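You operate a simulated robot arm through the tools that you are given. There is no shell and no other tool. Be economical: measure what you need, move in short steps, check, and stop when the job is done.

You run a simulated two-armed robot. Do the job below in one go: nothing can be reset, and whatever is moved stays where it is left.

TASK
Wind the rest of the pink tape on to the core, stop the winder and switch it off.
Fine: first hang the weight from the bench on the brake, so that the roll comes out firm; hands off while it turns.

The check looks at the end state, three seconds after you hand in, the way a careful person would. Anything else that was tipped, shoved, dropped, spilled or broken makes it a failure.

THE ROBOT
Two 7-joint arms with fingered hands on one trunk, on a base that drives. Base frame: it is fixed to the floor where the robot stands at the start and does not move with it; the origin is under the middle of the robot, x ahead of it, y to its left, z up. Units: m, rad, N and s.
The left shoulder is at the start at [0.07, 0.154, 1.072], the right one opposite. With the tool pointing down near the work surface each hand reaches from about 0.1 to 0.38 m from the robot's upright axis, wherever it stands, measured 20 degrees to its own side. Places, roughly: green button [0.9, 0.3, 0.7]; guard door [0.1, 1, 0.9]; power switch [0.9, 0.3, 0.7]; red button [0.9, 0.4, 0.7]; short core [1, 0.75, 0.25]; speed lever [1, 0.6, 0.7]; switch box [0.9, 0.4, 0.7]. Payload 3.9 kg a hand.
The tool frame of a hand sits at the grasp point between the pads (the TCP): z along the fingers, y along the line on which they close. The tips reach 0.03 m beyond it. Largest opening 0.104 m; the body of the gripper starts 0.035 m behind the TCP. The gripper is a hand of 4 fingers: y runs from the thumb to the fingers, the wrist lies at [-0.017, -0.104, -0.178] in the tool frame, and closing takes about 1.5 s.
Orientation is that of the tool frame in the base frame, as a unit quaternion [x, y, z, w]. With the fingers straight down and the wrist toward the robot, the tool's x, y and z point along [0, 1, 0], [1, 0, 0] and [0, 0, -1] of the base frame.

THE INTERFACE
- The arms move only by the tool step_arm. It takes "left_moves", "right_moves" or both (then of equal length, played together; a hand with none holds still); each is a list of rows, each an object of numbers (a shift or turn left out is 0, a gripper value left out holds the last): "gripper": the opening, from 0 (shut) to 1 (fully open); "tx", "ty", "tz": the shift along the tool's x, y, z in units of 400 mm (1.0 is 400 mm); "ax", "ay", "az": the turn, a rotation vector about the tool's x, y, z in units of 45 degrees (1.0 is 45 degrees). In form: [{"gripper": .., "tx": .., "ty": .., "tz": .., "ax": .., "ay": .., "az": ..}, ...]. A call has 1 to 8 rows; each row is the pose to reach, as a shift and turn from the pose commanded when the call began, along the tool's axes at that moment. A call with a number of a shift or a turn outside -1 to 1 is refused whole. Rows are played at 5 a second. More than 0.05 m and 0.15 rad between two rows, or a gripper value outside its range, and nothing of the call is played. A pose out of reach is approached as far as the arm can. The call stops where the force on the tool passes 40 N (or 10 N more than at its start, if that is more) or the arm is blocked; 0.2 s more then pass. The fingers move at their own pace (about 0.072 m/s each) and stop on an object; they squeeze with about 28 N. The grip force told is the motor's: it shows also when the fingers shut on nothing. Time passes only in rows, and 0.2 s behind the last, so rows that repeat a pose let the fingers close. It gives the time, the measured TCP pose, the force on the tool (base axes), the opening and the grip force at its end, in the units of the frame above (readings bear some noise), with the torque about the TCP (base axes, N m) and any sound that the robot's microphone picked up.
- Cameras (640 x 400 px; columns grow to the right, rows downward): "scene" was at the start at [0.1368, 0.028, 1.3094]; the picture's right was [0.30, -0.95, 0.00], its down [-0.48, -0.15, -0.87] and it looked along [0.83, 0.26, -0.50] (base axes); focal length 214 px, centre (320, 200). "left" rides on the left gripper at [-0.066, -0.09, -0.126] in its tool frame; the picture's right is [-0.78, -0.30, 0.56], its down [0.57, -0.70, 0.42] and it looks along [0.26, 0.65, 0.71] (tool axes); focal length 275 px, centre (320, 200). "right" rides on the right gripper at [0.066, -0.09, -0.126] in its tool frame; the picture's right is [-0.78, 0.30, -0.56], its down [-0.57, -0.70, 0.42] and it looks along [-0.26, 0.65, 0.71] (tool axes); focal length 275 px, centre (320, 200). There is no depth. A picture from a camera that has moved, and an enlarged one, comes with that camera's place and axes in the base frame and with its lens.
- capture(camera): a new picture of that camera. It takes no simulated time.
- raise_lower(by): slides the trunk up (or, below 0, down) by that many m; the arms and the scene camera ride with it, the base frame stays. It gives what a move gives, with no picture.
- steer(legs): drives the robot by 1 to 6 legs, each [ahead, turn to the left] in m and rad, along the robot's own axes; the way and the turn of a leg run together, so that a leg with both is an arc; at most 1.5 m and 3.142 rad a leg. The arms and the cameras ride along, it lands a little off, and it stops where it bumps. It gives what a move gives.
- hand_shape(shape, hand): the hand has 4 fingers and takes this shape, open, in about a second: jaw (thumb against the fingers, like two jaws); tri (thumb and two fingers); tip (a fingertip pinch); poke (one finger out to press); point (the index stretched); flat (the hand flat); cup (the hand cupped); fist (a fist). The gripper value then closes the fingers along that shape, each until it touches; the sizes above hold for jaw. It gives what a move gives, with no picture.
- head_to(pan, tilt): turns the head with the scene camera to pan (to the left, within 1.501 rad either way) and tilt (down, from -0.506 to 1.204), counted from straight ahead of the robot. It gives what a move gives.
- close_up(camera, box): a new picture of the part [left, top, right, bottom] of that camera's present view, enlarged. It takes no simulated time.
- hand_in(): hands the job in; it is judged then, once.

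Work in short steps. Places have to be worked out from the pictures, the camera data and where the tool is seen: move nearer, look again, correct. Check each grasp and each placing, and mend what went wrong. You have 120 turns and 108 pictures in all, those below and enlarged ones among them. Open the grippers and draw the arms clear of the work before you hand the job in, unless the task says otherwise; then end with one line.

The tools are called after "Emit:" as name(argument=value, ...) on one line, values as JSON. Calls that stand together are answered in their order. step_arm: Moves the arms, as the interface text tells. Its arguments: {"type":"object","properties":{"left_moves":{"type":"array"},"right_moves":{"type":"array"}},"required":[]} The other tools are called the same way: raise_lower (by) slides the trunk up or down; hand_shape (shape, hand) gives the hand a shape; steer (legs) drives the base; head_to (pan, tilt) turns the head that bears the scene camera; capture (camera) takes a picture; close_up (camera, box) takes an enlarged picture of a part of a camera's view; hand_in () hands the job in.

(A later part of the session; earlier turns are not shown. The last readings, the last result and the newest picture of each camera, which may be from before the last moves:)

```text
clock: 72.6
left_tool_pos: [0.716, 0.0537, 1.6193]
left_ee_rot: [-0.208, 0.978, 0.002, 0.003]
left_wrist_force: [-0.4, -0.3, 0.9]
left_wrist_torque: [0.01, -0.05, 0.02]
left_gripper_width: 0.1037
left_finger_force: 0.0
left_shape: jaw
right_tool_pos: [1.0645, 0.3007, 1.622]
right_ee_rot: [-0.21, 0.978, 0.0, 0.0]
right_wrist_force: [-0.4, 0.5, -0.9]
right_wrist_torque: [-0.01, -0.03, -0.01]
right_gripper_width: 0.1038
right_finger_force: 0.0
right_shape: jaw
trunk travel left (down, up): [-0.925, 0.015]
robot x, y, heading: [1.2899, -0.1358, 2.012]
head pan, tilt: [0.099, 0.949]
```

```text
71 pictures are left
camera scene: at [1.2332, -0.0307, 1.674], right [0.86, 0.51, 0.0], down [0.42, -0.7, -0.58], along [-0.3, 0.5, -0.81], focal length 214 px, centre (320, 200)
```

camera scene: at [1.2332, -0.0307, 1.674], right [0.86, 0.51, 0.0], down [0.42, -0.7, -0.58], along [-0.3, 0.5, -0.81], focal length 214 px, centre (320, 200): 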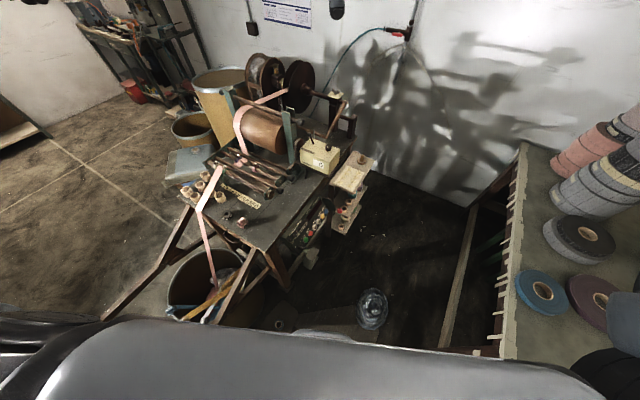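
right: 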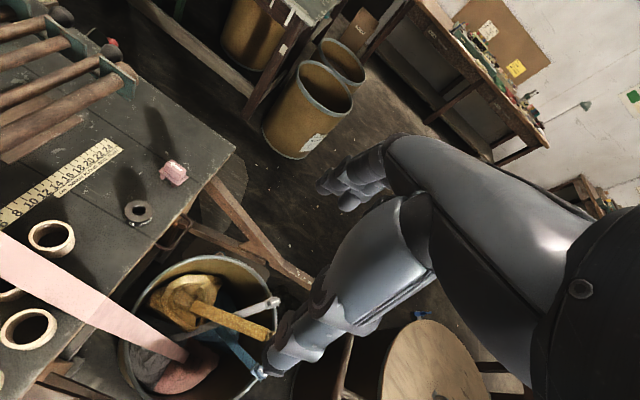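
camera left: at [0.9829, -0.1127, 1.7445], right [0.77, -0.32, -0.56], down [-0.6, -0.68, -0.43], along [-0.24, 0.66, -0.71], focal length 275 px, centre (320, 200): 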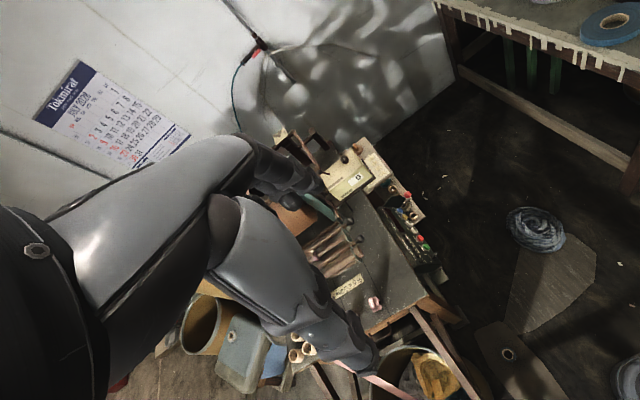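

Positioned well. I lower the trunk 0.4 m (hands stay over free space) and look at the machine from the lower height.

Emit:
raise_lower(by=-0.4)

Emit:
head_to(pan=0.25, tilt=0.55)

Emit:
capture(camera="scene")

Emit:
capture(camera="right")

```text
clock: 76.5
left_tool_pos: [0.7161, 0.0528, 1.2186]
left_ee_rot: [-0.208, 0.978, 0.001, 0.001]
left_wrist_force: [0.1, 0.1, -0.9]
left_wrist_torque: [0.06, 0.02, 0.02]
left_gripper_width: 0.1037
left_finger_force: 0.1
left_shape: jaw
right_tool_pos: [1.0665, 0.2999, 1.2234]
right_ee_rot: [-0.209, 0.978, 0.0, 0.001]
right_wrist_force: [0.2, 0.3, 0.6]
right_wrist_torque: [-0.03, -0.01, 0.02]
right_gripper_width: 0.1035
right_finger_force: 0.0
right_shape: jaw
trunk travel left (down, up): [-0.525, 0.415]
robot x, y, heading: [1.297, -0.1394, 2.01]
head pan, tilt: [0.099, 0.949]
```

```text
clock: 77.3
left_tool_pos: [0.7164, 0.0534, 1.2201]
left_ee_rot: [-0.208, 0.978, 0.002, 0.0]
left_wrist_force: [-0.8, -0.2, -0.6]
left_wrist_torque: [0.03, 0.03, 0.02]
left_gripper_width: 0.1037
left_finger_force: 0.1
left_shape: jaw
right_tool_pos: [1.0646, 0.301, 1.2238]
right_ee_rot: [-0.21, 0.978, 0.0, 0.0]
right_wrist_force: [-0.8, -0.8, 0.5]
right_wrist_torque: [0.01, -0.01, -0.01]
right_gripper_width: 0.1037
right_finger_force: 0.1
right_shape: jaw
trunk travel left (down, up): [-0.525, 0.415]
robot x, y, heading: [1.2952, -0.1396, 2.012]
head pan, tilt: [0.25, 0.55]
```

```text
70 pictures are left
camera scene: at [1.2145, -0.0239, 1.3069], right [0.77, 0.63, 0.0], down [0.33, -0.4, -0.85], along [-0.54, 0.66, -0.52], focal length 214 px, centre (320, 200)
```

scene: 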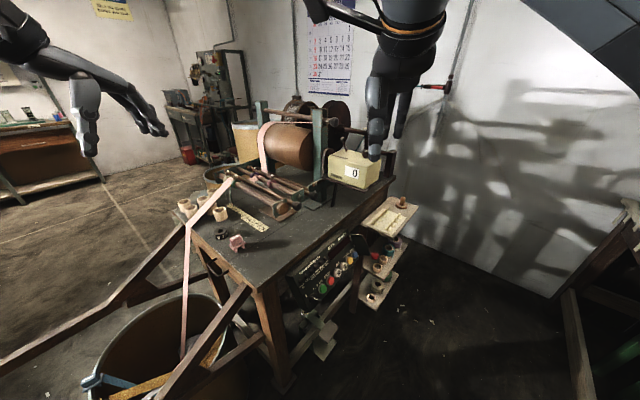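

```text
69 pictures are left
camera right: at [1.0426, 0.1908, 1.3484], right [0.59, 0.59, 0.56], down [0.81, -0.4, -0.43], along [-0.02, 0.7, -0.71], focal length 275 px, centre (320, 200)
```

right: 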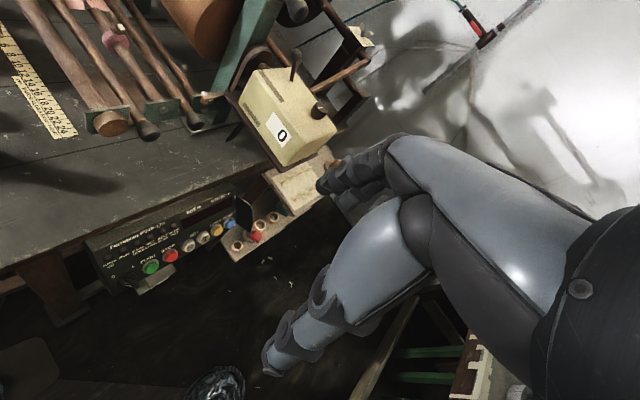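

Good view from the right-hand camera; I zoom on the brake end and on the panel.

Emit:
close_up(camera="right", box=[190, 0, 350, 170])

Emit:
close_up(camera="scene", box=[230, 130, 330, 220])

Emit:
close_up(camera="scene", box=[280, 220, 380, 310])

```text
2.35 times, centred on (270, 85) of right
camera zoom: at [1.0426, 0.1908, 1.3484], right [0.59, 0.59, 0.56], down [0.81, -0.4, -0.43], along [-0.02, 0.7, -0.71], focal length 648 px, centre (438, 471)
```

zoom: 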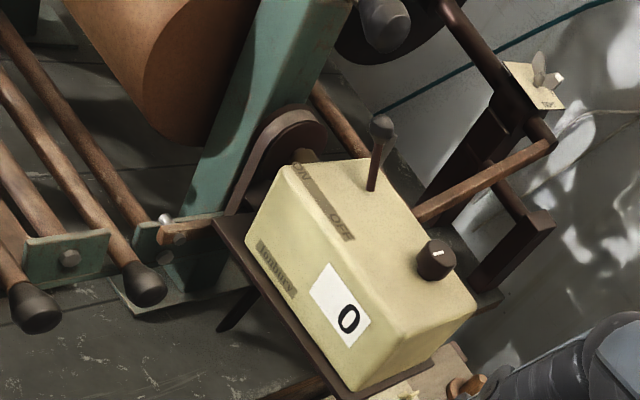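

```text
4.44 times, centred on (280, 175) of scene
camera zoom: at [1.2145, -0.0239, 1.3069], right [0.77, 0.63, 0.0], down [0.33, -0.4, -0.85], along [-0.54, 0.66, -0.52], focal length 953 px, centre (498, 311)
```

zoom: 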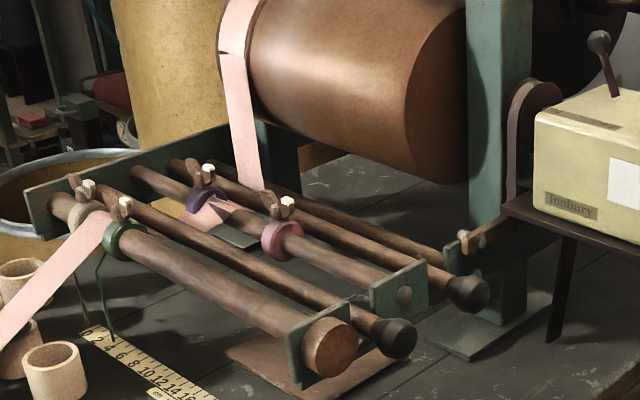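

```text
4.44 times, centred on (330, 265) of scene
camera zoom: at [1.2145, -0.0239, 1.3069], right [0.77, 0.63, 0.0], down [0.33, -0.4, -0.85], along [-0.54, 0.66, -0.52], focal length 953 px, centre (276, -89)
```

zoom: 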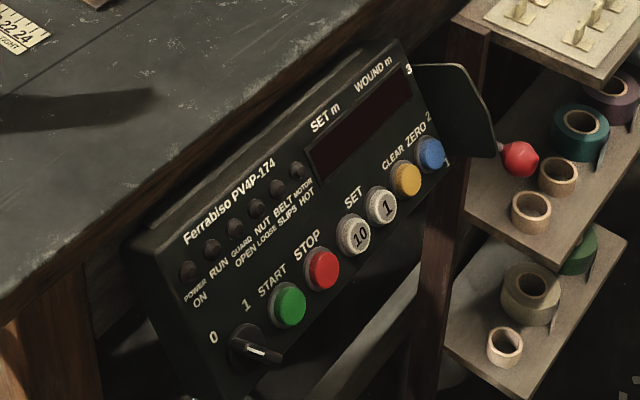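

The brake is a strap over the drum-end pulley with a small lever under the yellow box's shelf. I lower the trunk 0.27 m to look underneath.

Emit:
raise_lower(by=-0.27)

Emit:
close_up(camera="scene", box=[200, 60, 440, 230])

Emit:
close_up(camera="right", box=[150, 0, 400, 160])

```text
clock: 80.1
left_tool_pos: [0.7171, 0.0521, 0.9481]
left_ee_rot: [-0.208, 0.978, 0.003, 0.0]
left_wrist_force: [-0.6, -1.2, 0.2]
left_wrist_torque: [0.01, 0.03, 0.0]
left_gripper_width: 0.1038
left_finger_force: 0.2
left_shape: jaw
right_tool_pos: [1.0662, 0.301, 0.9527]
right_ee_rot: [-0.209, 0.978, 0.001, 0.001]
right_wrist_force: [0.6, 0.3, 0.7]
right_wrist_torque: [0.0, 0.03, 0.0]
right_gripper_width: 0.1041
right_finger_force: 0.1
right_shape: jaw
trunk travel left (down, up): [-0.255, 0.685]
robot x, y, heading: [1.2914, -0.1406, 2.012]
head pan, tilt: [0.25, 0.55]
```

```text
2.35 times, centred on (320, 145) of scene
camera zoom: at [1.2146, -0.0241, 1.037], right [0.77, 0.63, 0.0], down [0.33, -0.4, -0.85], along [-0.54, 0.66, -0.52], focal length 505 px, centre (320, 329)
```

zoom: 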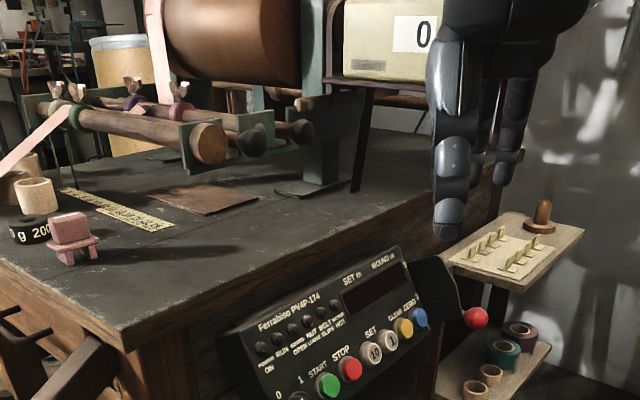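

```text
2.50 times, centred on (275, 80) of right
camera zoom: at [1.0428, 0.1907, 1.0785], right [0.59, 0.59, 0.56], down [0.81, -0.4, -0.43], along [-0.02, 0.7, -0.71], focal length 688 px, centre (432, 500)
```

zoom: 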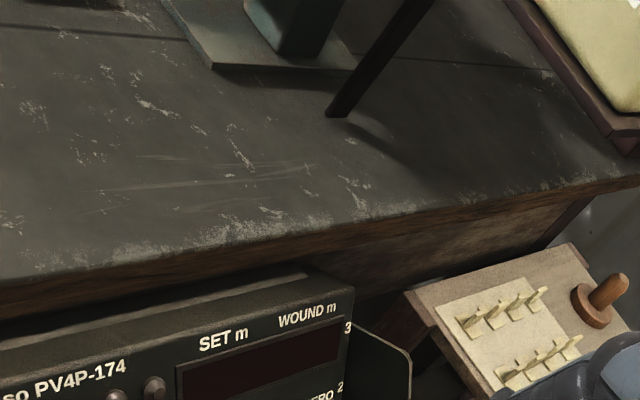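

I level the head for a view of the brake region at its own height.

Emit:
head_to(pan=0.3, tilt=0.1)

Emit:
capture(camera="scene")

Emit:
close_up(camera="scene", box=[230, 150, 390, 270])

```text
clock: 81.0
left_tool_pos: [0.7181, 0.052, 0.9493]
left_ee_rot: [-0.209, 0.978, 0.001, 0.001]
left_wrist_force: [0.0, 0.1, -0.5]
left_wrist_torque: [-0.03, -0.02, -0.03]
left_gripper_width: 0.1038
left_finger_force: 0.0
left_shape: jaw
right_tool_pos: [1.0665, 0.3004, 0.9526]
right_ee_rot: [-0.209, 0.978, 0.0, 0.001]
right_wrist_force: [0.7, 0.5, 0.2]
right_wrist_torque: [-0.03, -0.02, 0.01]
right_gripper_width: 0.1035
right_finger_force: 0.0
right_shape: jaw
trunk travel left (down, up): [-0.255, 0.685]
robot x, y, heading: [1.2921, -0.1367, 2.012]
head pan, tilt: [0.3, 0.099]
```

```text
63 pictures are left
camera scene: at [1.2095, -0.0253, 1.0786], right [0.74, 0.67, 0.0], down [0.07, -0.07, -0.99], along [-0.67, 0.74, -0.1], focal length 214 px, centre (320, 200)
```

scene: 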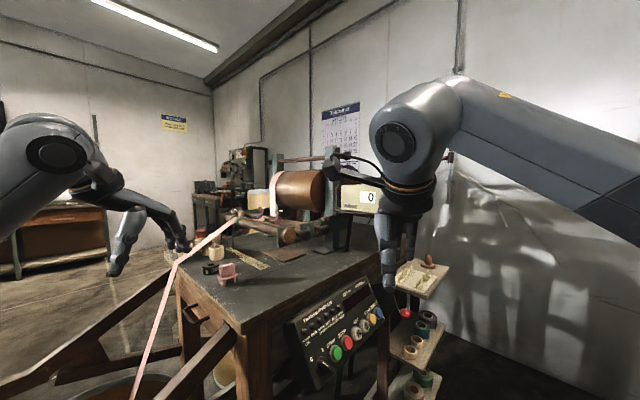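

```text
3.33 times, centred on (310, 210) of scene
camera zoom: at [1.2095, -0.0253, 1.0786], right [0.74, 0.67, 0.0], down [0.07, -0.07, -0.99], along [-0.67, 0.74, -0.1], focal length 715 px, centre (353, 167)
```

zoom: 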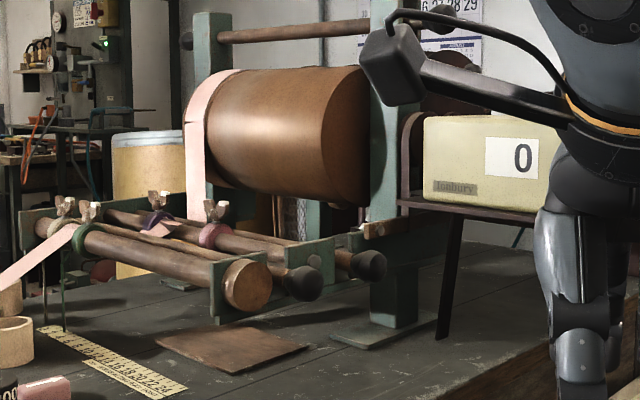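

The lever seems to pivot at the south and run north behind the yellow box. I raise the trunk and extend the right hand northwards to look down behind the box.

Emit:
raise_lower(by=0.55)

Emit:
step_arm(right_moves=[{"tx": 0.02, "ty": 0.11}, {"tx": 0.04, "ty": 0.22}, {"tx": 0.06, "ty": 0.33}, {"tx": 0.075, "ty": 0.445}, {"tx": 0.075, "ty": 0.445}])

Emit:
capture(camera="right")

Emit:
head_to(pan=0.25, tilt=0.7)

Emit:
close_up(camera="scene", box=[240, 90, 400, 200])

```text
refused: 0.55 is not a number from -0.4 to 0.4
```

```text
clock: 82.2
left_tool_pos: [0.7168, 0.0513, 0.9486]
left_ee_rot: [-0.208, 0.978, 0.002, 0.001]
left_wrist_force: [0.2, 1.3, -0.1]
left_wrist_torque: [0.0, 0.0, 0.04]
left_gripper_width: 0.1038
left_finger_force: 0.0
left_shape: jaw
right_tool_pos: [0.9639, 0.449, 0.9544]
right_ee_rot: [-0.212, 0.977, 0.002, 0.0]
right_wrist_force: [-3.1, -9.0, -0.6]
right_wrist_torque: [0.1, -0.05, 0.36]
right_gripper_width: 0.1036
right_finger_force: 0.0
right_shape: jaw
trunk travel left (down, up): [-0.255, 0.685]
robot x, y, heading: [1.2962, -0.1395, 2.014]
head pan, tilt: [0.3, 0.099]
```

```text
61 pictures are left
camera right: at [0.9409, 0.3382, 1.0796], right [0.58, 0.59, 0.56], down [0.81, -0.4, -0.43], along [-0.03, 0.7, -0.71], focal length 275 px, centre (320, 200)
```

right: 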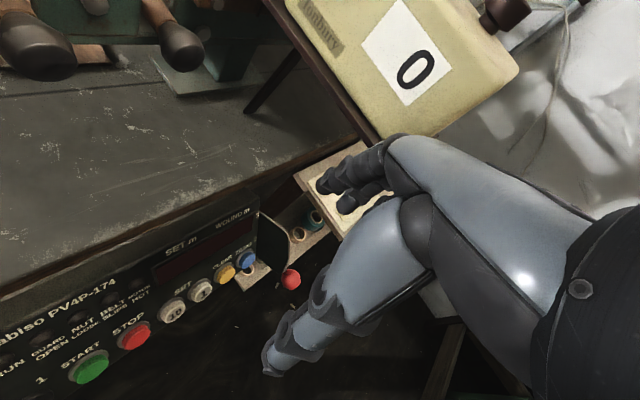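

```text
clock: 83.2
left_tool_pos: [0.7158, 0.0503, 0.9487]
left_ee_rot: [-0.208, 0.978, 0.002, 0.001]
left_wrist_force: [0.3, -0.6, 0.2]
left_wrist_torque: [0.01, 0.0, 0.02]
left_gripper_width: 0.1037
left_finger_force: 0.1
left_shape: jaw
right_tool_pos: [0.9635, 0.4477, 0.954]
right_ee_rot: [-0.21, 0.978, 0.002, 0.001]
right_wrist_force: [-3.6, -12.9, 0.4]
right_wrist_torque: [0.25, -0.11, 0.49]
right_gripper_width: 0.1036
right_finger_force: 0.1
right_shape: jaw
trunk travel left (down, up): [-0.255, 0.685]
robot x, y, heading: [1.2951, -0.1407, 2.015]
head pan, tilt: [0.25, 0.7]
```

```text
3.64 times, centred on (320, 145) of scene
camera zoom: at [1.2167, -0.03, 1.0241], right [0.77, 0.63, 0.0], down [0.41, -0.5, -0.77], along [-0.49, 0.59, -0.64], focal length 780 px, centre (320, 400)
```

zoom: 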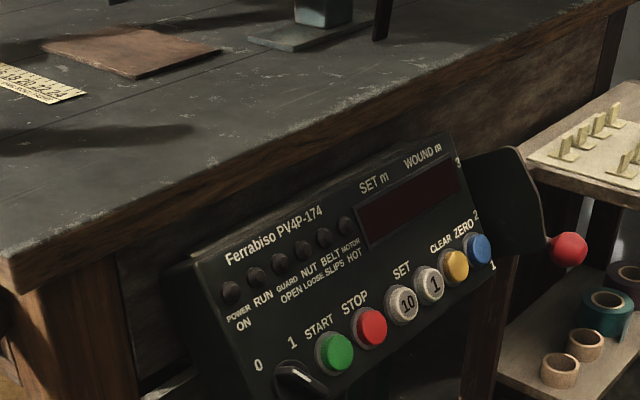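

The raise was refused, and the hand at low height is now pressing ~13 N against something (likely the yellow box). I back it straight out.

Emit:
step_arm(right_moves=[{"tx": -0.015, "ty": -0.115}, {"tx": -0.035, "ty": -0.225}, {"tx": -0.055, "ty": -0.335}, {"tx": -0.075, "ty": -0.445}, {"tx": -0.075, "ty": -0.445}])

Emit:
head_to(pan=0.3, tilt=0.1)

Emit:
close_up(camera="scene", box=[230, 150, 390, 270])

```text
clock: 84.4
left_tool_pos: [0.7155, 0.0526, 0.9491]
left_ee_rot: [-0.208, 0.978, 0.001, 0.001]
left_wrist_force: [-0.2, 0.0, 0.0]
left_wrist_torque: [-0.01, 0.0, 0.01]
left_gripper_width: 0.1037
left_finger_force: 0.0
left_shape: jaw
right_tool_pos: [1.0661, 0.2982, 0.9539]
right_ee_rot: [-0.209, 0.978, 0.0, 0.0]
right_wrist_force: [-0.1, -0.3, 0.1]
right_wrist_torque: [-0.03, -0.01, 0.01]
right_gripper_width: 0.1039
right_finger_force: 0.1
right_shape: jaw
trunk travel left (down, up): [-0.255, 0.685]
robot x, y, heading: [1.2956, -0.1419, 2.012]
head pan, tilt: [0.25, 0.7]
```

```text
clock: 85.4
left_tool_pos: [0.7172, 0.0526, 0.9487]
left_ee_rot: [-0.208, 0.978, 0.001, 0.001]
left_wrist_force: [-0.3, 0.2, -0.3]
left_wrist_torque: [0.02, 0.02, 0.0]
left_gripper_width: 0.1035
left_finger_force: 0.3
left_shape: jaw
right_tool_pos: [1.0659, 0.2969, 0.9543]
right_ee_rot: [-0.21, 0.978, 0.0, 0.0]
right_wrist_force: [-0.1, 0.0, 0.4]
right_wrist_torque: [0.0, -0.01, 0.02]
right_gripper_width: 0.1041
right_finger_force: 0.0
right_shape: jaw
trunk travel left (down, up): [-0.255, 0.685]
robot x, y, heading: [1.2923, -0.1426, 2.003]
head pan, tilt: [0.3, 0.099]
```

```text
3.33 times, centred on (310, 210) of scene
camera zoom: at [1.2095, -0.0253, 1.0786], right [0.74, 0.67, 0.0], down [0.07, -0.07, -0.99], along [-0.67, 0.74, -0.1], focal length 715 px, centre (353, 167)
```

zoom: 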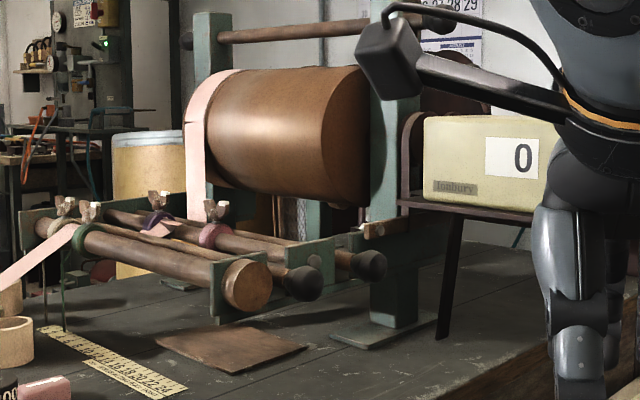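

The box didn't move. Now I raise the trunk in two allowed steps before extending the hand.

Emit:
raise_lower(by=0.4)

Emit:
raise_lower(by=0.15)

Emit:
step_arm(right_moves=[{"tx": 0.02, "ty": 0.11}, {"tx": 0.04, "ty": 0.22}, {"tx": 0.06, "ty": 0.33}, {"tx": 0.075, "ty": 0.445}, {"tx": 0.075, "ty": 0.445}])

Emit:
capture(camera="right")

```text
clock: 89.2
left_tool_pos: [0.7166, 0.0528, 1.3485]
left_ee_rot: [-0.208, 0.978, 0.001, 0.001]
left_wrist_force: [0.7, -0.8, 0.1]
left_wrist_torque: [0.0, 0.0, -0.02]
left_gripper_width: 0.104
left_finger_force: 0.1
left_shape: jaw
right_tool_pos: [1.0656, 0.2971, 1.355]
right_ee_rot: [-0.209, 0.978, 0.0, 0.0]
right_wrist_force: [0.3, 0.2, 1.1]
right_wrist_torque: [0.01, 0.0, 0.03]
right_gripper_width: 0.1038
right_finger_force: 0.1
right_shape: jaw
trunk travel left (down, up): [-0.655, 0.285]
robot x, y, heading: [1.2909, -0.1412, 2.007]
head pan, tilt: [0.3, 0.099]
```

```text
clock: 91.0
left_tool_pos: [0.7166, 0.0517, 1.4985]
left_ee_rot: [-0.208, 0.978, 0.001, 0.001]
left_wrist_force: [0.4, 0.0, 0.1]
left_wrist_torque: [0.02, 0.0, -0.03]
left_gripper_width: 0.1039
left_finger_force: 0.1
left_shape: jaw
right_tool_pos: [1.0657, 0.2974, 1.5044]
right_ee_rot: [-0.21, 0.978, 0.0, -0.001]
right_wrist_force: [-0.2, -0.5, -0.2]
right_wrist_torque: [-0.01, 0.0, 0.01]
right_gripper_width: 0.1042
right_finger_force: 0.1
right_shape: jaw
trunk travel left (down, up): [-0.805, 0.135]
robot x, y, heading: [1.2916, -0.1393, 2.013]
head pan, tilt: [0.3, 0.099]
```

```text
clock: 92.2
left_tool_pos: [0.7164, 0.0532, 1.4987]
left_ee_rot: [-0.208, 0.978, 0.001, 0.001]
left_wrist_force: [-0.2, 0.0, -0.2]
left_wrist_torque: [0.04, -0.04, 0.01]
left_gripper_width: 0.1038
left_finger_force: 0.0
left_shape: jaw
right_tool_pos: [0.9655, 0.4463, 1.5074]
right_ee_rot: [-0.211, 0.977, 0.002, 0.001]
right_wrist_force: [-0.9, 0.1, 0.1]
right_wrist_torque: [-0.01, 0.01, -0.02]
right_gripper_width: 0.1038
right_finger_force: 0.1
right_shape: jaw
trunk travel left (down, up): [-0.805, 0.135]
robot x, y, heading: [1.2921, -0.141, 2.005]
head pan, tilt: [0.3, 0.099]
```

```text
58 pictures are left
camera right: at [0.9421, 0.3365, 1.632], right [0.59, 0.59, 0.56], down [0.81, -0.4, -0.43], along [-0.02, 0.7, -0.71], focal length 275 px, centre (320, 200)
```

right: 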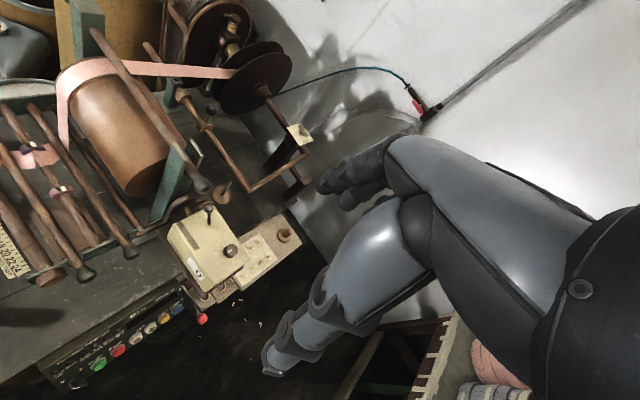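

Emit:
close_up(camera="right", box=[120, 70, 320, 220])

Emit:
close_up(camera="right", box=[140, 0, 310, 110])

```text
2.67 times, centred on (220, 145) of right
camera zoom: at [0.9421, 0.3365, 1.632], right [0.59, 0.59, 0.56], down [0.81, -0.4, -0.43], along [-0.02, 0.7, -0.71], focal length 734 px, centre (587, 347)
```

zoom: 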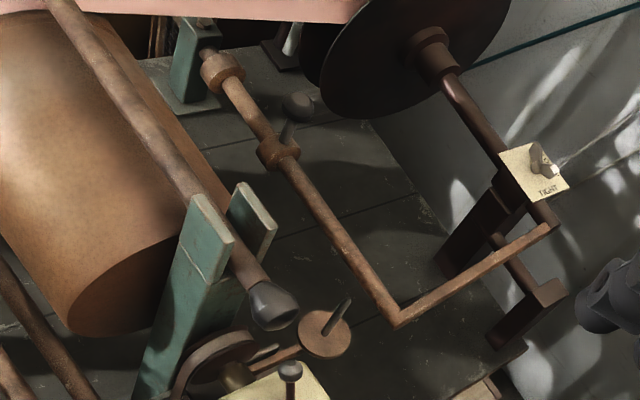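

```text
3.64 times, centred on (225, 55) of right
camera zoom: at [0.9421, 0.3365, 1.632], right [0.59, 0.59, 0.56], down [0.81, -0.4, -0.43], along [-0.02, 0.7, -0.71], focal length 1001 px, centre (666, 727)
```

zoom: 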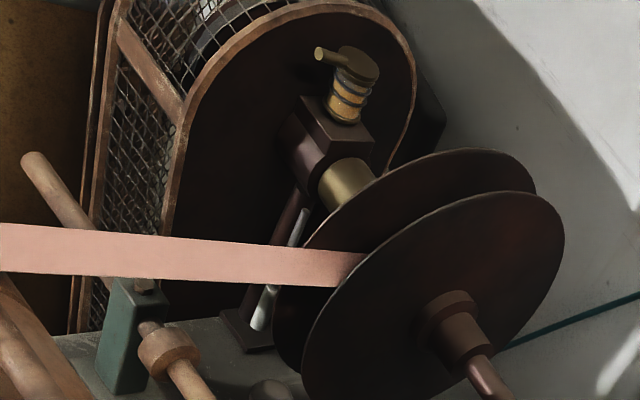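

I can now see it: the brake lever ends in a brown pan with an upright peg, triangulated at about (0.757, 0.708, 0.963). The ring weight goes over that peg. I test whether the right arm can reach above it from here (well above everything).

Emit:
step_arm(right_moves=[{"tx": 0.026, "ty": 0.1}, {"tx": 0.053, "ty": 0.2}, {"tx": 0.08, "ty": 0.3}, {"tx": 0.105, "ty": 0.4}, {"tx": 0.13, "ty": 0.5}, {"tx": 0.16, "ty": 0.6}, {"tx": 0.185, "ty": 0.7}, {"tx": 0.21, "ty": 0.81}])

Emit:
capture(camera="right")

```text
clock: 94.0
left_tool_pos: [0.715, 0.052, 1.4988]
left_ee_rot: [-0.208, 0.978, 0.001, 0.002]
left_wrist_force: [0.0, 0.6, -0.4]
left_wrist_torque: [0.05, -0.02, -0.01]
left_gripper_width: 0.1037
left_finger_force: 0.0
left_shape: jaw
right_tool_pos: [0.9514, 0.5048, 1.4489]
right_ee_rot: [-0.21, 0.978, 0.001, 0.0]
right_wrist_force: [-0.5, -0.1, 0.2]
right_wrist_torque: [0.0, 0.01, 0.01]
right_gripper_width: 0.104
right_finger_force: 0.0
right_shape: jaw
right hand out of reach, approached as far as the arm can: row 1, 2, 3, 4, 5, 6, 7, 8
trunk travel left (down, up): [-0.805, 0.135]
robot x, y, heading: [1.293, -0.1432, 2.007]
head pan, tilt: [0.3, 0.099]
```

```text
55 pictures are left
camera right: at [0.9281, 0.3942, 1.5753], right [0.59, 0.59, 0.56], down [0.81, -0.4, -0.43], along [-0.03, 0.7, -0.71], focal length 275 px, centre (320, 200)
```

right: 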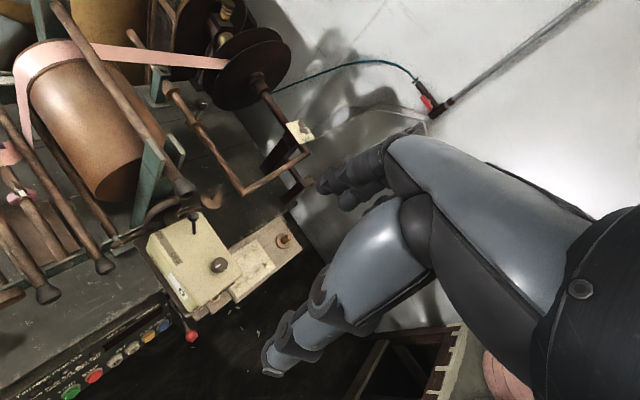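

Max shoulder-to-wrist reach works out at ~0.64 m, so I must stand closer, between the floor ring and the coil. I look down at the floor ahead to measure the clearance.

Emit:
head_to(pan=0.2, tilt=1.15)

Emit:
capture(camera="scene")

Emit:
close_up(camera="scene", box=[220, 140, 420, 260])

```text
clock: 95.3
left_tool_pos: [0.7157, 0.0529, 1.4996]
left_ee_rot: [-0.208, 0.978, 0.002, 0.0]
left_wrist_force: [-0.8, 0.1, 0.2]
left_wrist_torque: [-0.01, 0.04, 0.01]
left_gripper_width: 0.1039
left_finger_force: 0.1
left_shape: jaw
right_tool_pos: [0.9527, 0.5046, 1.4499]
right_ee_rot: [-0.209, 0.978, 0.001, -0.001]
right_wrist_force: [0.0, -0.1, -0.5]
right_wrist_torque: [0.02, 0.01, 0.0]
right_gripper_width: 0.1041
right_finger_force: 0.0
right_shape: jaw
trunk travel left (down, up): [-0.805, 0.135]
robot x, y, heading: [1.2907, -0.1377, 2.012]
head pan, tilt: [0.201, 1.15]
```

```text
54 pictures are left
camera scene: at [1.2355, -0.0457, 1.5408], right [0.8, 0.6, 0.0], down [0.54, -0.73, -0.41], along [-0.24, 0.33, -0.91], focal length 214 px, centre (320, 200)
```

scene: 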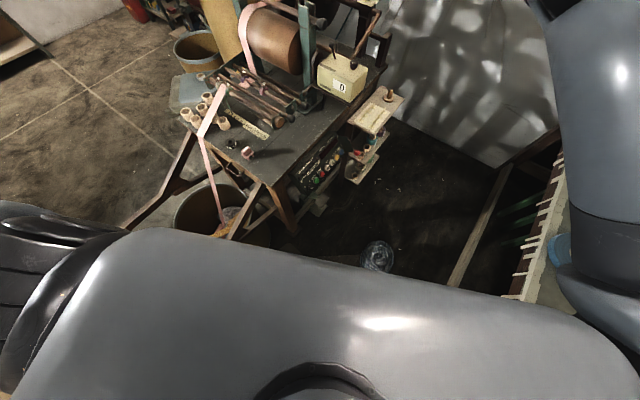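

```text
3.20 times, centred on (320, 200) of scene
camera zoom: at [1.2355, -0.0457, 1.5408], right [0.8, 0.6, 0.0], down [0.54, -0.73, -0.41], along [-0.24, 0.33, -0.91], focal length 686 px, centre (320, 200)
```

zoom: 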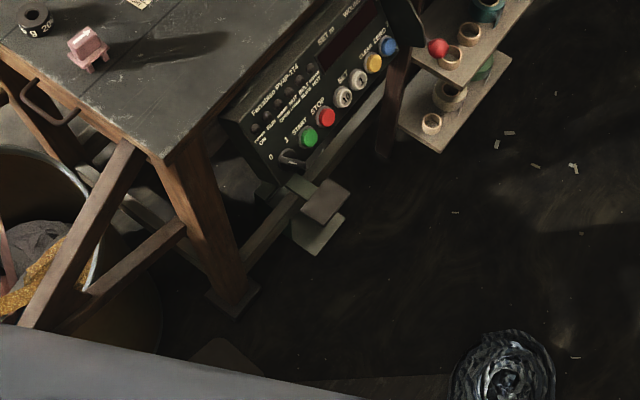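

The gap between ring and coil is ~0.5 m; I need to know the base's width. I yaw the left hand so its camera looks back at my own base.

Emit:
step_arm(left_moves=[{"az": 0.17}, {"az": 0.34}, {"az": 0.5}, {"az": 0.67}, {"az": 0.84}, {"az": 1.0}])

Emit:
step_arm(left_moves=[{"az": 0.17}, {"az": 0.34}, {"az": 0.5}, {"az": 0.67}, {"az": 0.84}, {"az": 1.0}])

Emit:
capture(camera="left")

```text
clock: 96.7
left_tool_pos: [0.7159, 0.054, 1.4999]
left_ee_rot: [0.184, 0.983, 0.001, 0.0]
left_wrist_force: [0.2, 0.3, -1.1]
left_wrist_torque: [0.01, 0.0, -0.01]
left_gripper_width: 0.104
left_finger_force: 0.1
left_shape: jaw
right_tool_pos: [0.9528, 0.5067, 1.4487]
right_ee_rot: [-0.209, 0.978, 0.001, 0.0]
right_wrist_force: [-0.2, 0.4, 1.0]
right_wrist_torque: [-0.01, -0.01, -0.02]
right_gripper_width: 0.1039
right_finger_force: 0.0
right_shape: jaw
trunk travel left (down, up): [-0.805, 0.135]
robot x, y, heading: [1.2948, -0.1364, 2.01]
head pan, tilt: [0.201, 1.15]
```

```text
clock: 98.1
left_tool_pos: [0.7222, 0.0646, 1.4976]
left_ee_rot: [0.522, 0.853, 0.003, 0.001]
left_wrist_force: [-1.2, 0.5, -4.1]
left_wrist_torque: [-0.03, -0.15, 0.0]
left_gripper_width: 0.1037
left_finger_force: 0.0
left_shape: jaw
left hand out of reach, approached as far as the arm can: row 5, 6
right_tool_pos: [0.9525, 0.5063, 1.4499]
right_ee_rot: [-0.21, 0.978, 0.001, 0.0]
right_wrist_force: [0.0, 0.4, 0.6]
right_wrist_torque: [0.02, 0.02, 0.0]
right_gripper_width: 0.104
right_finger_force: 0.0
right_shape: jaw
trunk travel left (down, up): [-0.805, 0.135]
robot x, y, heading: [1.2913, -0.1375, 2.009]
head pan, tilt: [0.201, 1.15]
```

```text
52 pictures are left
camera left: at [0.6702, -0.0358, 1.6233], right [0.09, -0.82, -0.56], down [-0.88, 0.19, -0.43], along [0.46, 0.53, -0.71], focal length 275 px, centre (320, 200)
```

left: 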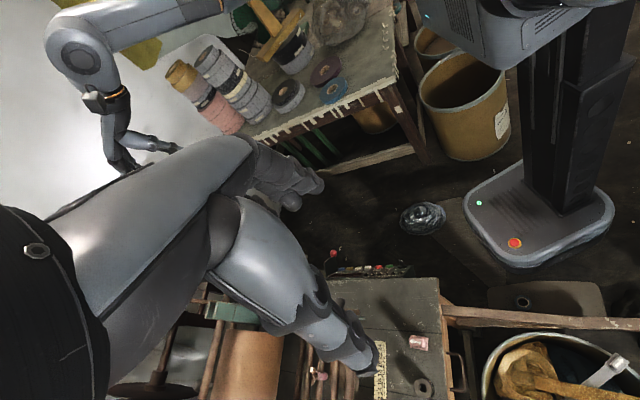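

The base is small (~0.48 × 0.38 m, rounded), so it fits between ring and coil. I raise the trunk a bit more, then move to about (1.26, 0) facing −x.

Emit:
raise_lower(by=0.12)

Emit:
steer(legs=[[0, -0.2], [0.13, 0], [0, 1.19]])

Emit:
capture(camera="left")

Emit:
capture(camera="right")

```text
clock: 99.6
left_tool_pos: [0.7197, 0.0629, 1.6159]
left_ee_rot: [0.519, 0.855, 0.0, 0.004]
left_wrist_force: [0.3, 0.6, 0.2]
left_wrist_torque: [0.01, 0.0, 0.02]
left_gripper_width: 0.1039
left_finger_force: 0.1
left_shape: jaw
right_tool_pos: [0.9526, 0.5047, 1.5699]
right_ee_rot: [-0.209, 0.978, 0.001, 0.0]
right_wrist_force: [-0.1, -0.5, 0.5]
right_wrist_torque: [-0.01, -0.01, 0.02]
right_gripper_width: 0.1042
right_finger_force: 0.1
right_shape: jaw
trunk travel left (down, up): [-0.925, 0.015]
robot x, y, heading: [1.2921, -0.1411, 2.008]
head pan, tilt: [0.201, 1.15]
```

```text
clock: 100.6
left_tool_pos: [0.7377, 0.1179, 1.6135]
left_ee_rot: [0.566, 0.824, 0.003, 0.005]
left_wrist_force: [-0.9, -0.6, 0.5]
left_wrist_torque: [0.03, -0.07, -0.02]
left_gripper_width: 0.1039
left_finger_force: 0.0
left_shape: jaw
right_tool_pos: [1.0193, 0.5306, 1.5719]
right_ee_rot: [-0.155, 0.988, 0.002, 0.003]
right_wrist_force: [-0.8, -0.6, 0.0]
right_wrist_torque: [0.08, -0.05, 0.0]
right_gripper_width: 0.104
right_finger_force: 0.0
right_shape: jaw
trunk travel left (down, up): [-0.925, 0.015]
robot x, y, heading: [1.2941, -0.1378, 1.901]
head pan, tilt: [0.201, 1.15]
stopped in leg 1: the robot was blocked; the commanded pose is now the measured one
```

```text
51 pictures are left
camera left: at [0.6745, 0.0241, 1.7384], right [0.01, -0.83, -0.56], down [-0.85, 0.28, -0.44], along [0.52, 0.48, -0.71], focal length 275 px, centre (320, 200)
```

left: 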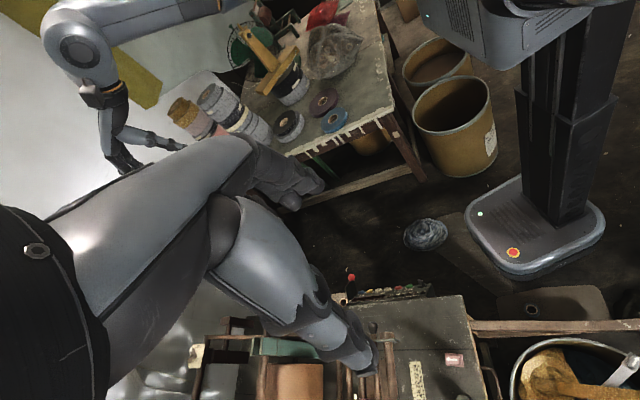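

```text
50 pictures are left
camera right: at [0.9832, 0.424, 1.6966], right [0.64, 0.52, 0.56], down [0.76, -0.49, -0.42], along [0.06, 0.7, -0.71], focal length 275 px, centre (320, 200)
```

right: 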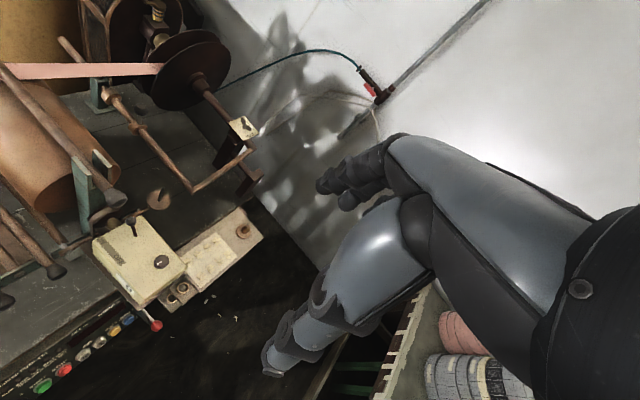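

Right turns sometimes stall with nothing near the base. Heading 1.90 is fine; I drive ahead 0.13 and turn left to ~3.0.

Emit:
steer(legs=[[0.12, 0], [0, 1.1]])

Emit:
capture(camera="left")

```text
clock: 103.2
left_tool_pos: [0.6627, 0.003, 1.621]
left_ee_rot: [0.368, 0.93, -0.012, 0.003]
left_wrist_force: [-1.1, 0.6, 0.3]
left_wrist_torque: [-0.03, -0.04, -0.03]
left_gripper_width: 0.1038
left_finger_force: 0.0
left_shape: jaw
right_tool_pos: [0.7269, 0.5033, 1.5648]
right_ee_rot: [-0.372, 0.928, -0.01, -0.008]
right_wrist_force: [0.5, 0.4, 0.0]
right_wrist_torque: [-0.08, 0.03, -0.01]
right_gripper_width: 0.1039
right_finger_force: 0.1
right_shape: jaw
trunk travel left (down, up): [-0.925, 0.015]
robot x, y, heading: [1.2525, -0.028, 2.349]
head pan, tilt: [0.201, 1.15]
stopped in leg 2: the robot was blocked; the commanded pose is now the measured one
```

```text
49 pictures are left
camera left: at [0.6484, -0.1051, 1.7498], right [0.36, -0.76, -0.54], down [-0.9, -0.13, -0.42], along [0.25, 0.64, -0.73], focal length 275 px, centre (320, 200)
```

left: 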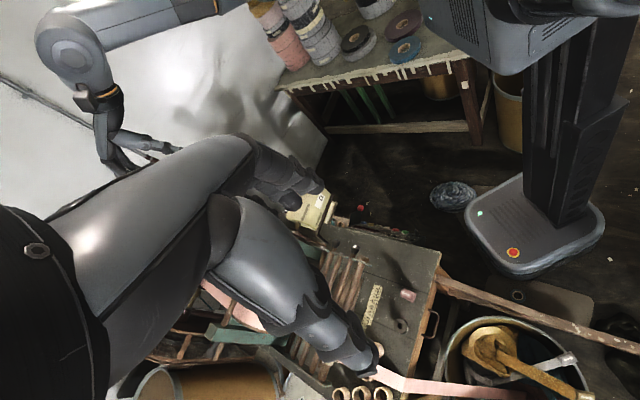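

Turning was stopped with the base corner right at the coil, which seems unmoved. I back off, turn left to ~2.75, then creep forward.

Emit:
steer(legs=[[-0.09, 0], [0, 0.42], [0.12, 0]])

Emit:
capture(camera="left")

```text
clock: 104.9
left_tool_pos: [0.7347, -0.1154, 1.6239]
left_ee_rot: [0.327, 0.945, -0.01, 0.0]
left_wrist_force: [0.3, 0.1, -0.8]
left_wrist_torque: [0.03, -0.03, -0.03]
left_gripper_width: 0.1038
left_finger_force: 0.1
left_shape: jaw
right_tool_pos: [0.7499, 0.3891, 1.5669]
right_ee_rot: [-0.416, 0.909, -0.009, -0.003]
right_wrist_force: [1.1, 0.8, -0.3]
right_wrist_torque: [-0.05, -0.05, 0.0]
right_gripper_width: 0.1039
right_finger_force: 0.1
right_shape: jaw
trunk travel left (down, up): [-0.925, 0.015]
robot x, y, heading: [1.3196, -0.0899, 2.424]
head pan, tilt: [0.201, 1.15]
stopped in leg 2: the robot was blocked; the commanded pose is now the measured one
```

```text
48 pictures are left
camera left: at [0.7322, -0.223, 1.7529], right [0.42, -0.72, -0.54], down [-0.89, -0.21, -0.41], along [0.19, 0.66, -0.73], focal length 275 px, centre (320, 200)
```

left: 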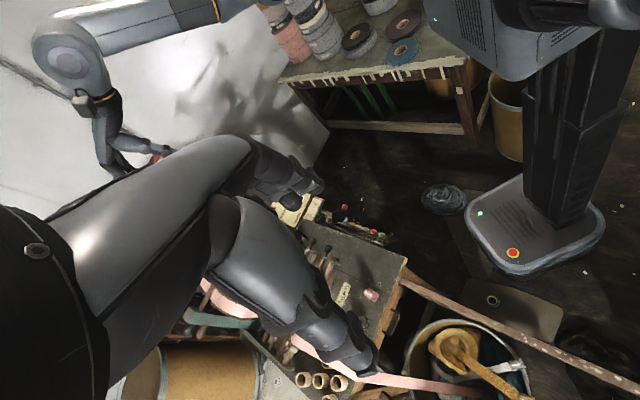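

Blocked again after a small turn. I zoom in on base and floor to see what it touches.

Emit:
close_up(camera="left", box=[390, 130, 640, 330])

Emit:
head_to(pan=-1.2, tilt=0.6)

Emit:
capture(camera="scene")

```text
2.00 times, centred on (515, 230) of left
camera zoom: at [0.7322, -0.223, 1.7529], right [0.42, -0.72, -0.54], down [-0.89, -0.21, -0.41], along [0.19, 0.66, -0.73], focal length 551 px, centre (-70, 140)
```

zoom: 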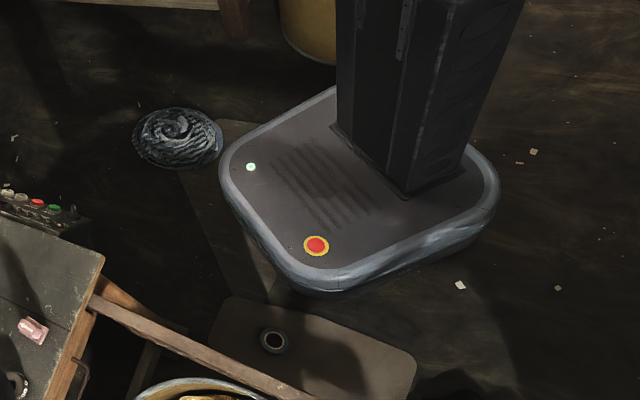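

```text
clock: 106.4
left_tool_pos: [0.7307, -0.1213, 1.6226]
left_ee_rot: [0.326, 0.945, -0.009, 0.002]
left_wrist_force: [0.1, 0.0, 0.1]
left_wrist_torque: [0.0, 0.0, 0.03]
left_gripper_width: 0.104
left_finger_force: 0.1
left_shape: jaw
right_tool_pos: [0.7487, 0.3798, 1.5661]
right_ee_rot: [-0.416, 0.909, -0.007, 0.0]
right_wrist_force: [-0.5, 0.2, -0.6]
right_wrist_torque: [0.03, -0.05, 0.0]
right_gripper_width: 0.104
right_finger_force: 0.0
right_shape: jaw
trunk travel left (down, up): [-0.925, 0.015]
robot x, y, heading: [1.3187, -0.0901, 2.432]
head pan, tilt: [-1.201, 0.6]
```

```text
46 pictures are left
camera scene: at [1.3066, 0.0265, 1.7024], right [0.94, -0.33, 0.0], down [-0.19, -0.53, -0.83], along [0.28, 0.78, -0.56], focal length 214 px, centre (320, 200)
```

scene: 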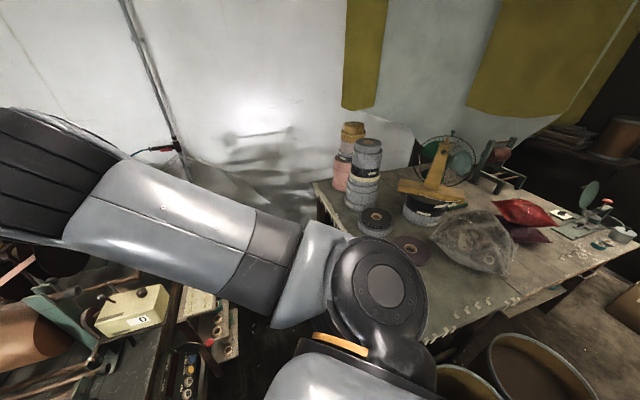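

The base isn't visibly touching anything. I try another small left turn to see whether the block persists.

Emit:
steer(legs=[[-0.06, 0], [0, 0.35]])

```text
clock: 108.0
left_tool_pos: [0.803, -0.2215, 1.6313]
left_ee_rot: [0.268, 0.963, -0.013, -0.005]
left_wrist_force: [1.1, 0.3, 0.7]
left_wrist_torque: [-0.02, 0.03, -0.03]
left_gripper_width: 0.104
left_finger_force: 0.0
left_shape: jaw
right_tool_pos: [0.7571, 0.2787, 1.5742]
right_ee_rot: [-0.471, 0.882, -0.008, -0.006]
right_wrist_force: [0.3, -2.0, 0.1]
right_wrist_torque: [0.07, 0.06, -0.02]
right_gripper_width: 0.1039
right_finger_force: 0.0
right_shape: jaw
trunk travel left (down, up): [-0.925, 0.015]
robot x, y, heading: [1.3617, -0.1277, 2.541]
head pan, tilt: [-1.201, 0.6]
stopped in leg 2: the robot was blocked; the commanded pose is now the measured one
```

I look back at the base again to see whether anything shifted.

Emit:
capture(camera="left")

Emit:
head_to(pan=-0.9, tilt=1.1)

Emit:
capture(camera="scene")

```text
45 pictures are left
camera left: at [0.8143, -0.3298, 1.7593], right [0.5, -0.67, -0.55], down [-0.86, -0.31, -0.4], along [0.1, 0.68, -0.73], focal length 275 px, centre (320, 200)
```

left: 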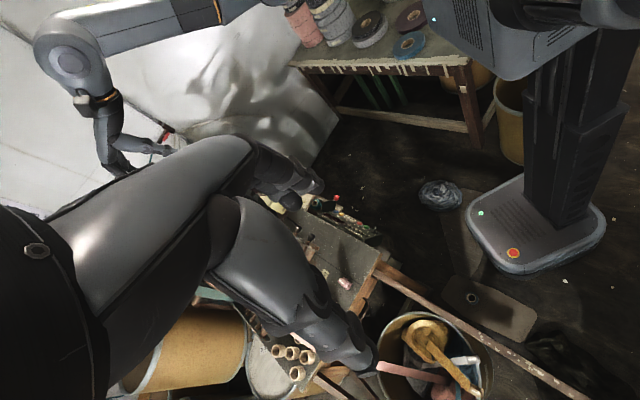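

```text
clock: 109.0
left_tool_pos: [0.7896, -0.2176, 1.6268]
left_ee_rot: [0.269, 0.963, -0.013, 0.001]
left_wrist_force: [1.0, 0.4, -0.2]
left_wrist_torque: [0.0, 0.04, -0.01]
left_gripper_width: 0.1038
left_finger_force: 0.1
left_shape: jaw
right_tool_pos: [0.7461, 0.2825, 1.567]
right_ee_rot: [-0.469, 0.883, -0.008, -0.004]
right_wrist_force: [-1.3, 1.5, -0.7]
right_wrist_torque: [-0.07, -0.08, 0.04]
right_gripper_width: 0.104
right_finger_force: 0.1
right_shape: jaw
trunk travel left (down, up): [-0.925, 0.015]
robot x, y, heading: [1.3587, -0.1296, 2.541]
head pan, tilt: [-0.901, 1.1]
```

```text
44 pictures are left
camera scene: at [1.3154, -0.0299, 1.6634], right [1.0, 0.07, 0.0], down [0.06, -0.89, -0.45], along [-0.03, 0.45, -0.89], focal length 214 px, centre (320, 200)
```

scene: 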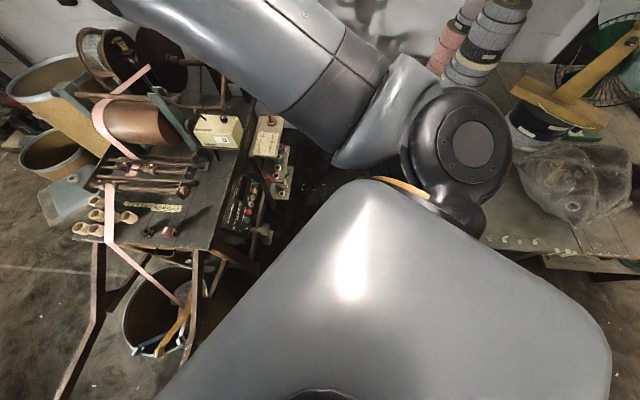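

Rotation in place keeps catching near the coil/bin. I back into freer space, turn right slightly, and come in on a left arc to about (1.24, −0.02) heading 2.9.

Emit:
steer(legs=[[-0.2, 0], [0, -0.49], [0.37, 0.85]])

```text
clock: 114.1
left_tool_pos: [0.7541, -0.3212, 1.6281]
left_ee_rot: [0.09, 0.996, -0.011, -0.001]
left_wrist_force: [-0.2, 0.0, 1.0]
left_wrist_torque: [0.01, 0.0, 0.01]
left_gripper_width: 0.1038
left_finger_force: 0.1
left_shape: jaw
right_tool_pos: [0.5344, 0.1315, 1.5711]
right_ee_rot: [-0.622, 0.783, -0.006, -0.001]
right_wrist_force: [-1.3, -0.3, -0.4]
right_wrist_torque: [0.02, -0.01, 0.0]
right_gripper_width: 0.104
right_finger_force: 0.1
right_shape: jaw
trunk travel left (down, up): [-0.925, 0.015]
robot x, y, heading: [1.2465, -0.0238, 2.902]
head pan, tilt: [-0.901, 1.1]
```

Arrived at (1.247, −0.024), heading 2.90. I lower the trunk 0.27 m and look at the weight, with the right hand above it.

Emit:
raise_lower(by=-0.27)

Emit:
head_to(pan=0.0, tilt=0.8)

Emit:
capture(camera="scene")

Emit:
close_up(camera="scene", box=[260, 80, 420, 190])

```text
clock: 116.9
left_tool_pos: [0.7511, -0.3201, 1.3557]
left_ee_rot: [0.09, 0.996, -0.011, 0.002]
left_wrist_force: [0.3, -0.2, 0.0]
left_wrist_torque: [-0.01, 0.03, -0.01]
left_gripper_width: 0.1041
left_finger_force: 0.0
left_shape: jaw
right_tool_pos: [0.5296, 0.1312, 1.2993]
right_ee_rot: [-0.623, 0.782, -0.007, -0.001]
right_wrist_force: [-0.4, -0.1, 0.7]
right_wrist_torque: [-0.01, -0.01, 0.02]
right_gripper_width: 0.1039
right_finger_force: 0.1
right_shape: jaw
trunk travel left (down, up): [-0.655, 0.285]
robot x, y, heading: [1.2458, -0.0237, 2.904]
head pan, tilt: [-0.901, 1.1]
```

```text
clock: 118.1
left_tool_pos: [0.7504, -0.3205, 1.357]
left_ee_rot: [0.089, 0.996, -0.01, 0.001]
left_wrist_force: [0.3, -0.2, -0.8]
left_wrist_torque: [0.0, -0.02, 0.02]
left_gripper_width: 0.1037
left_finger_force: 0.0
left_shape: jaw
right_tool_pos: [0.5306, 0.1303, 1.2978]
right_ee_rot: [-0.623, 0.782, -0.007, 0.0]
right_wrist_force: [0.1, -0.4, 0.0]
right_wrist_torque: [0.0, -0.01, 0.03]
right_gripper_width: 0.1043
right_finger_force: 0.1
right_shape: jaw
trunk travel left (down, up): [-0.655, 0.285]
robot x, y, heading: [1.2464, -0.0233, 2.905]
head pan, tilt: [0.0, 0.799]
```

```text
43 pictures are left
camera scene: at [1.1217, 0.007, 1.4156], right [0.24, 0.97, 0.0], down [0.7, -0.17, -0.7], along [-0.68, 0.17, -0.72], focal length 214 px, centre (320, 200)
```

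scene: 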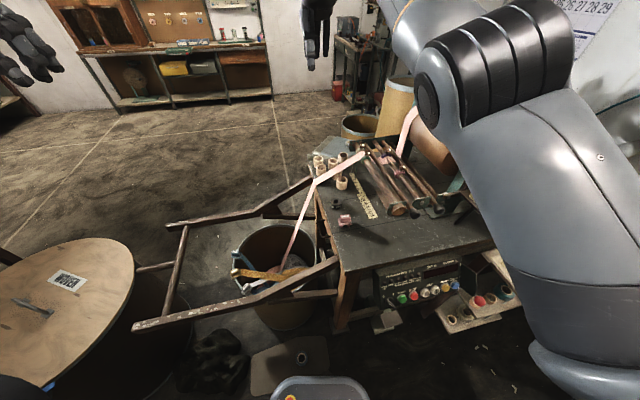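

```text
3.64 times, centred on (340, 135) of scene
camera zoom: at [1.1217, 0.007, 1.4156], right [0.24, 0.97, 0.0], down [0.7, -0.17, -0.7], along [-0.68, 0.17, -0.72], focal length 780 px, centre (247, 436)
```

zoom: 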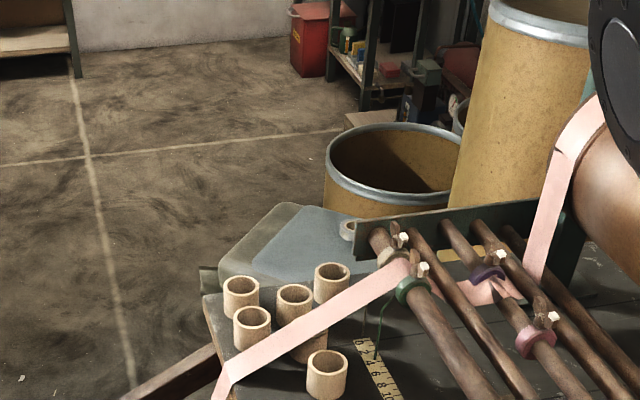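

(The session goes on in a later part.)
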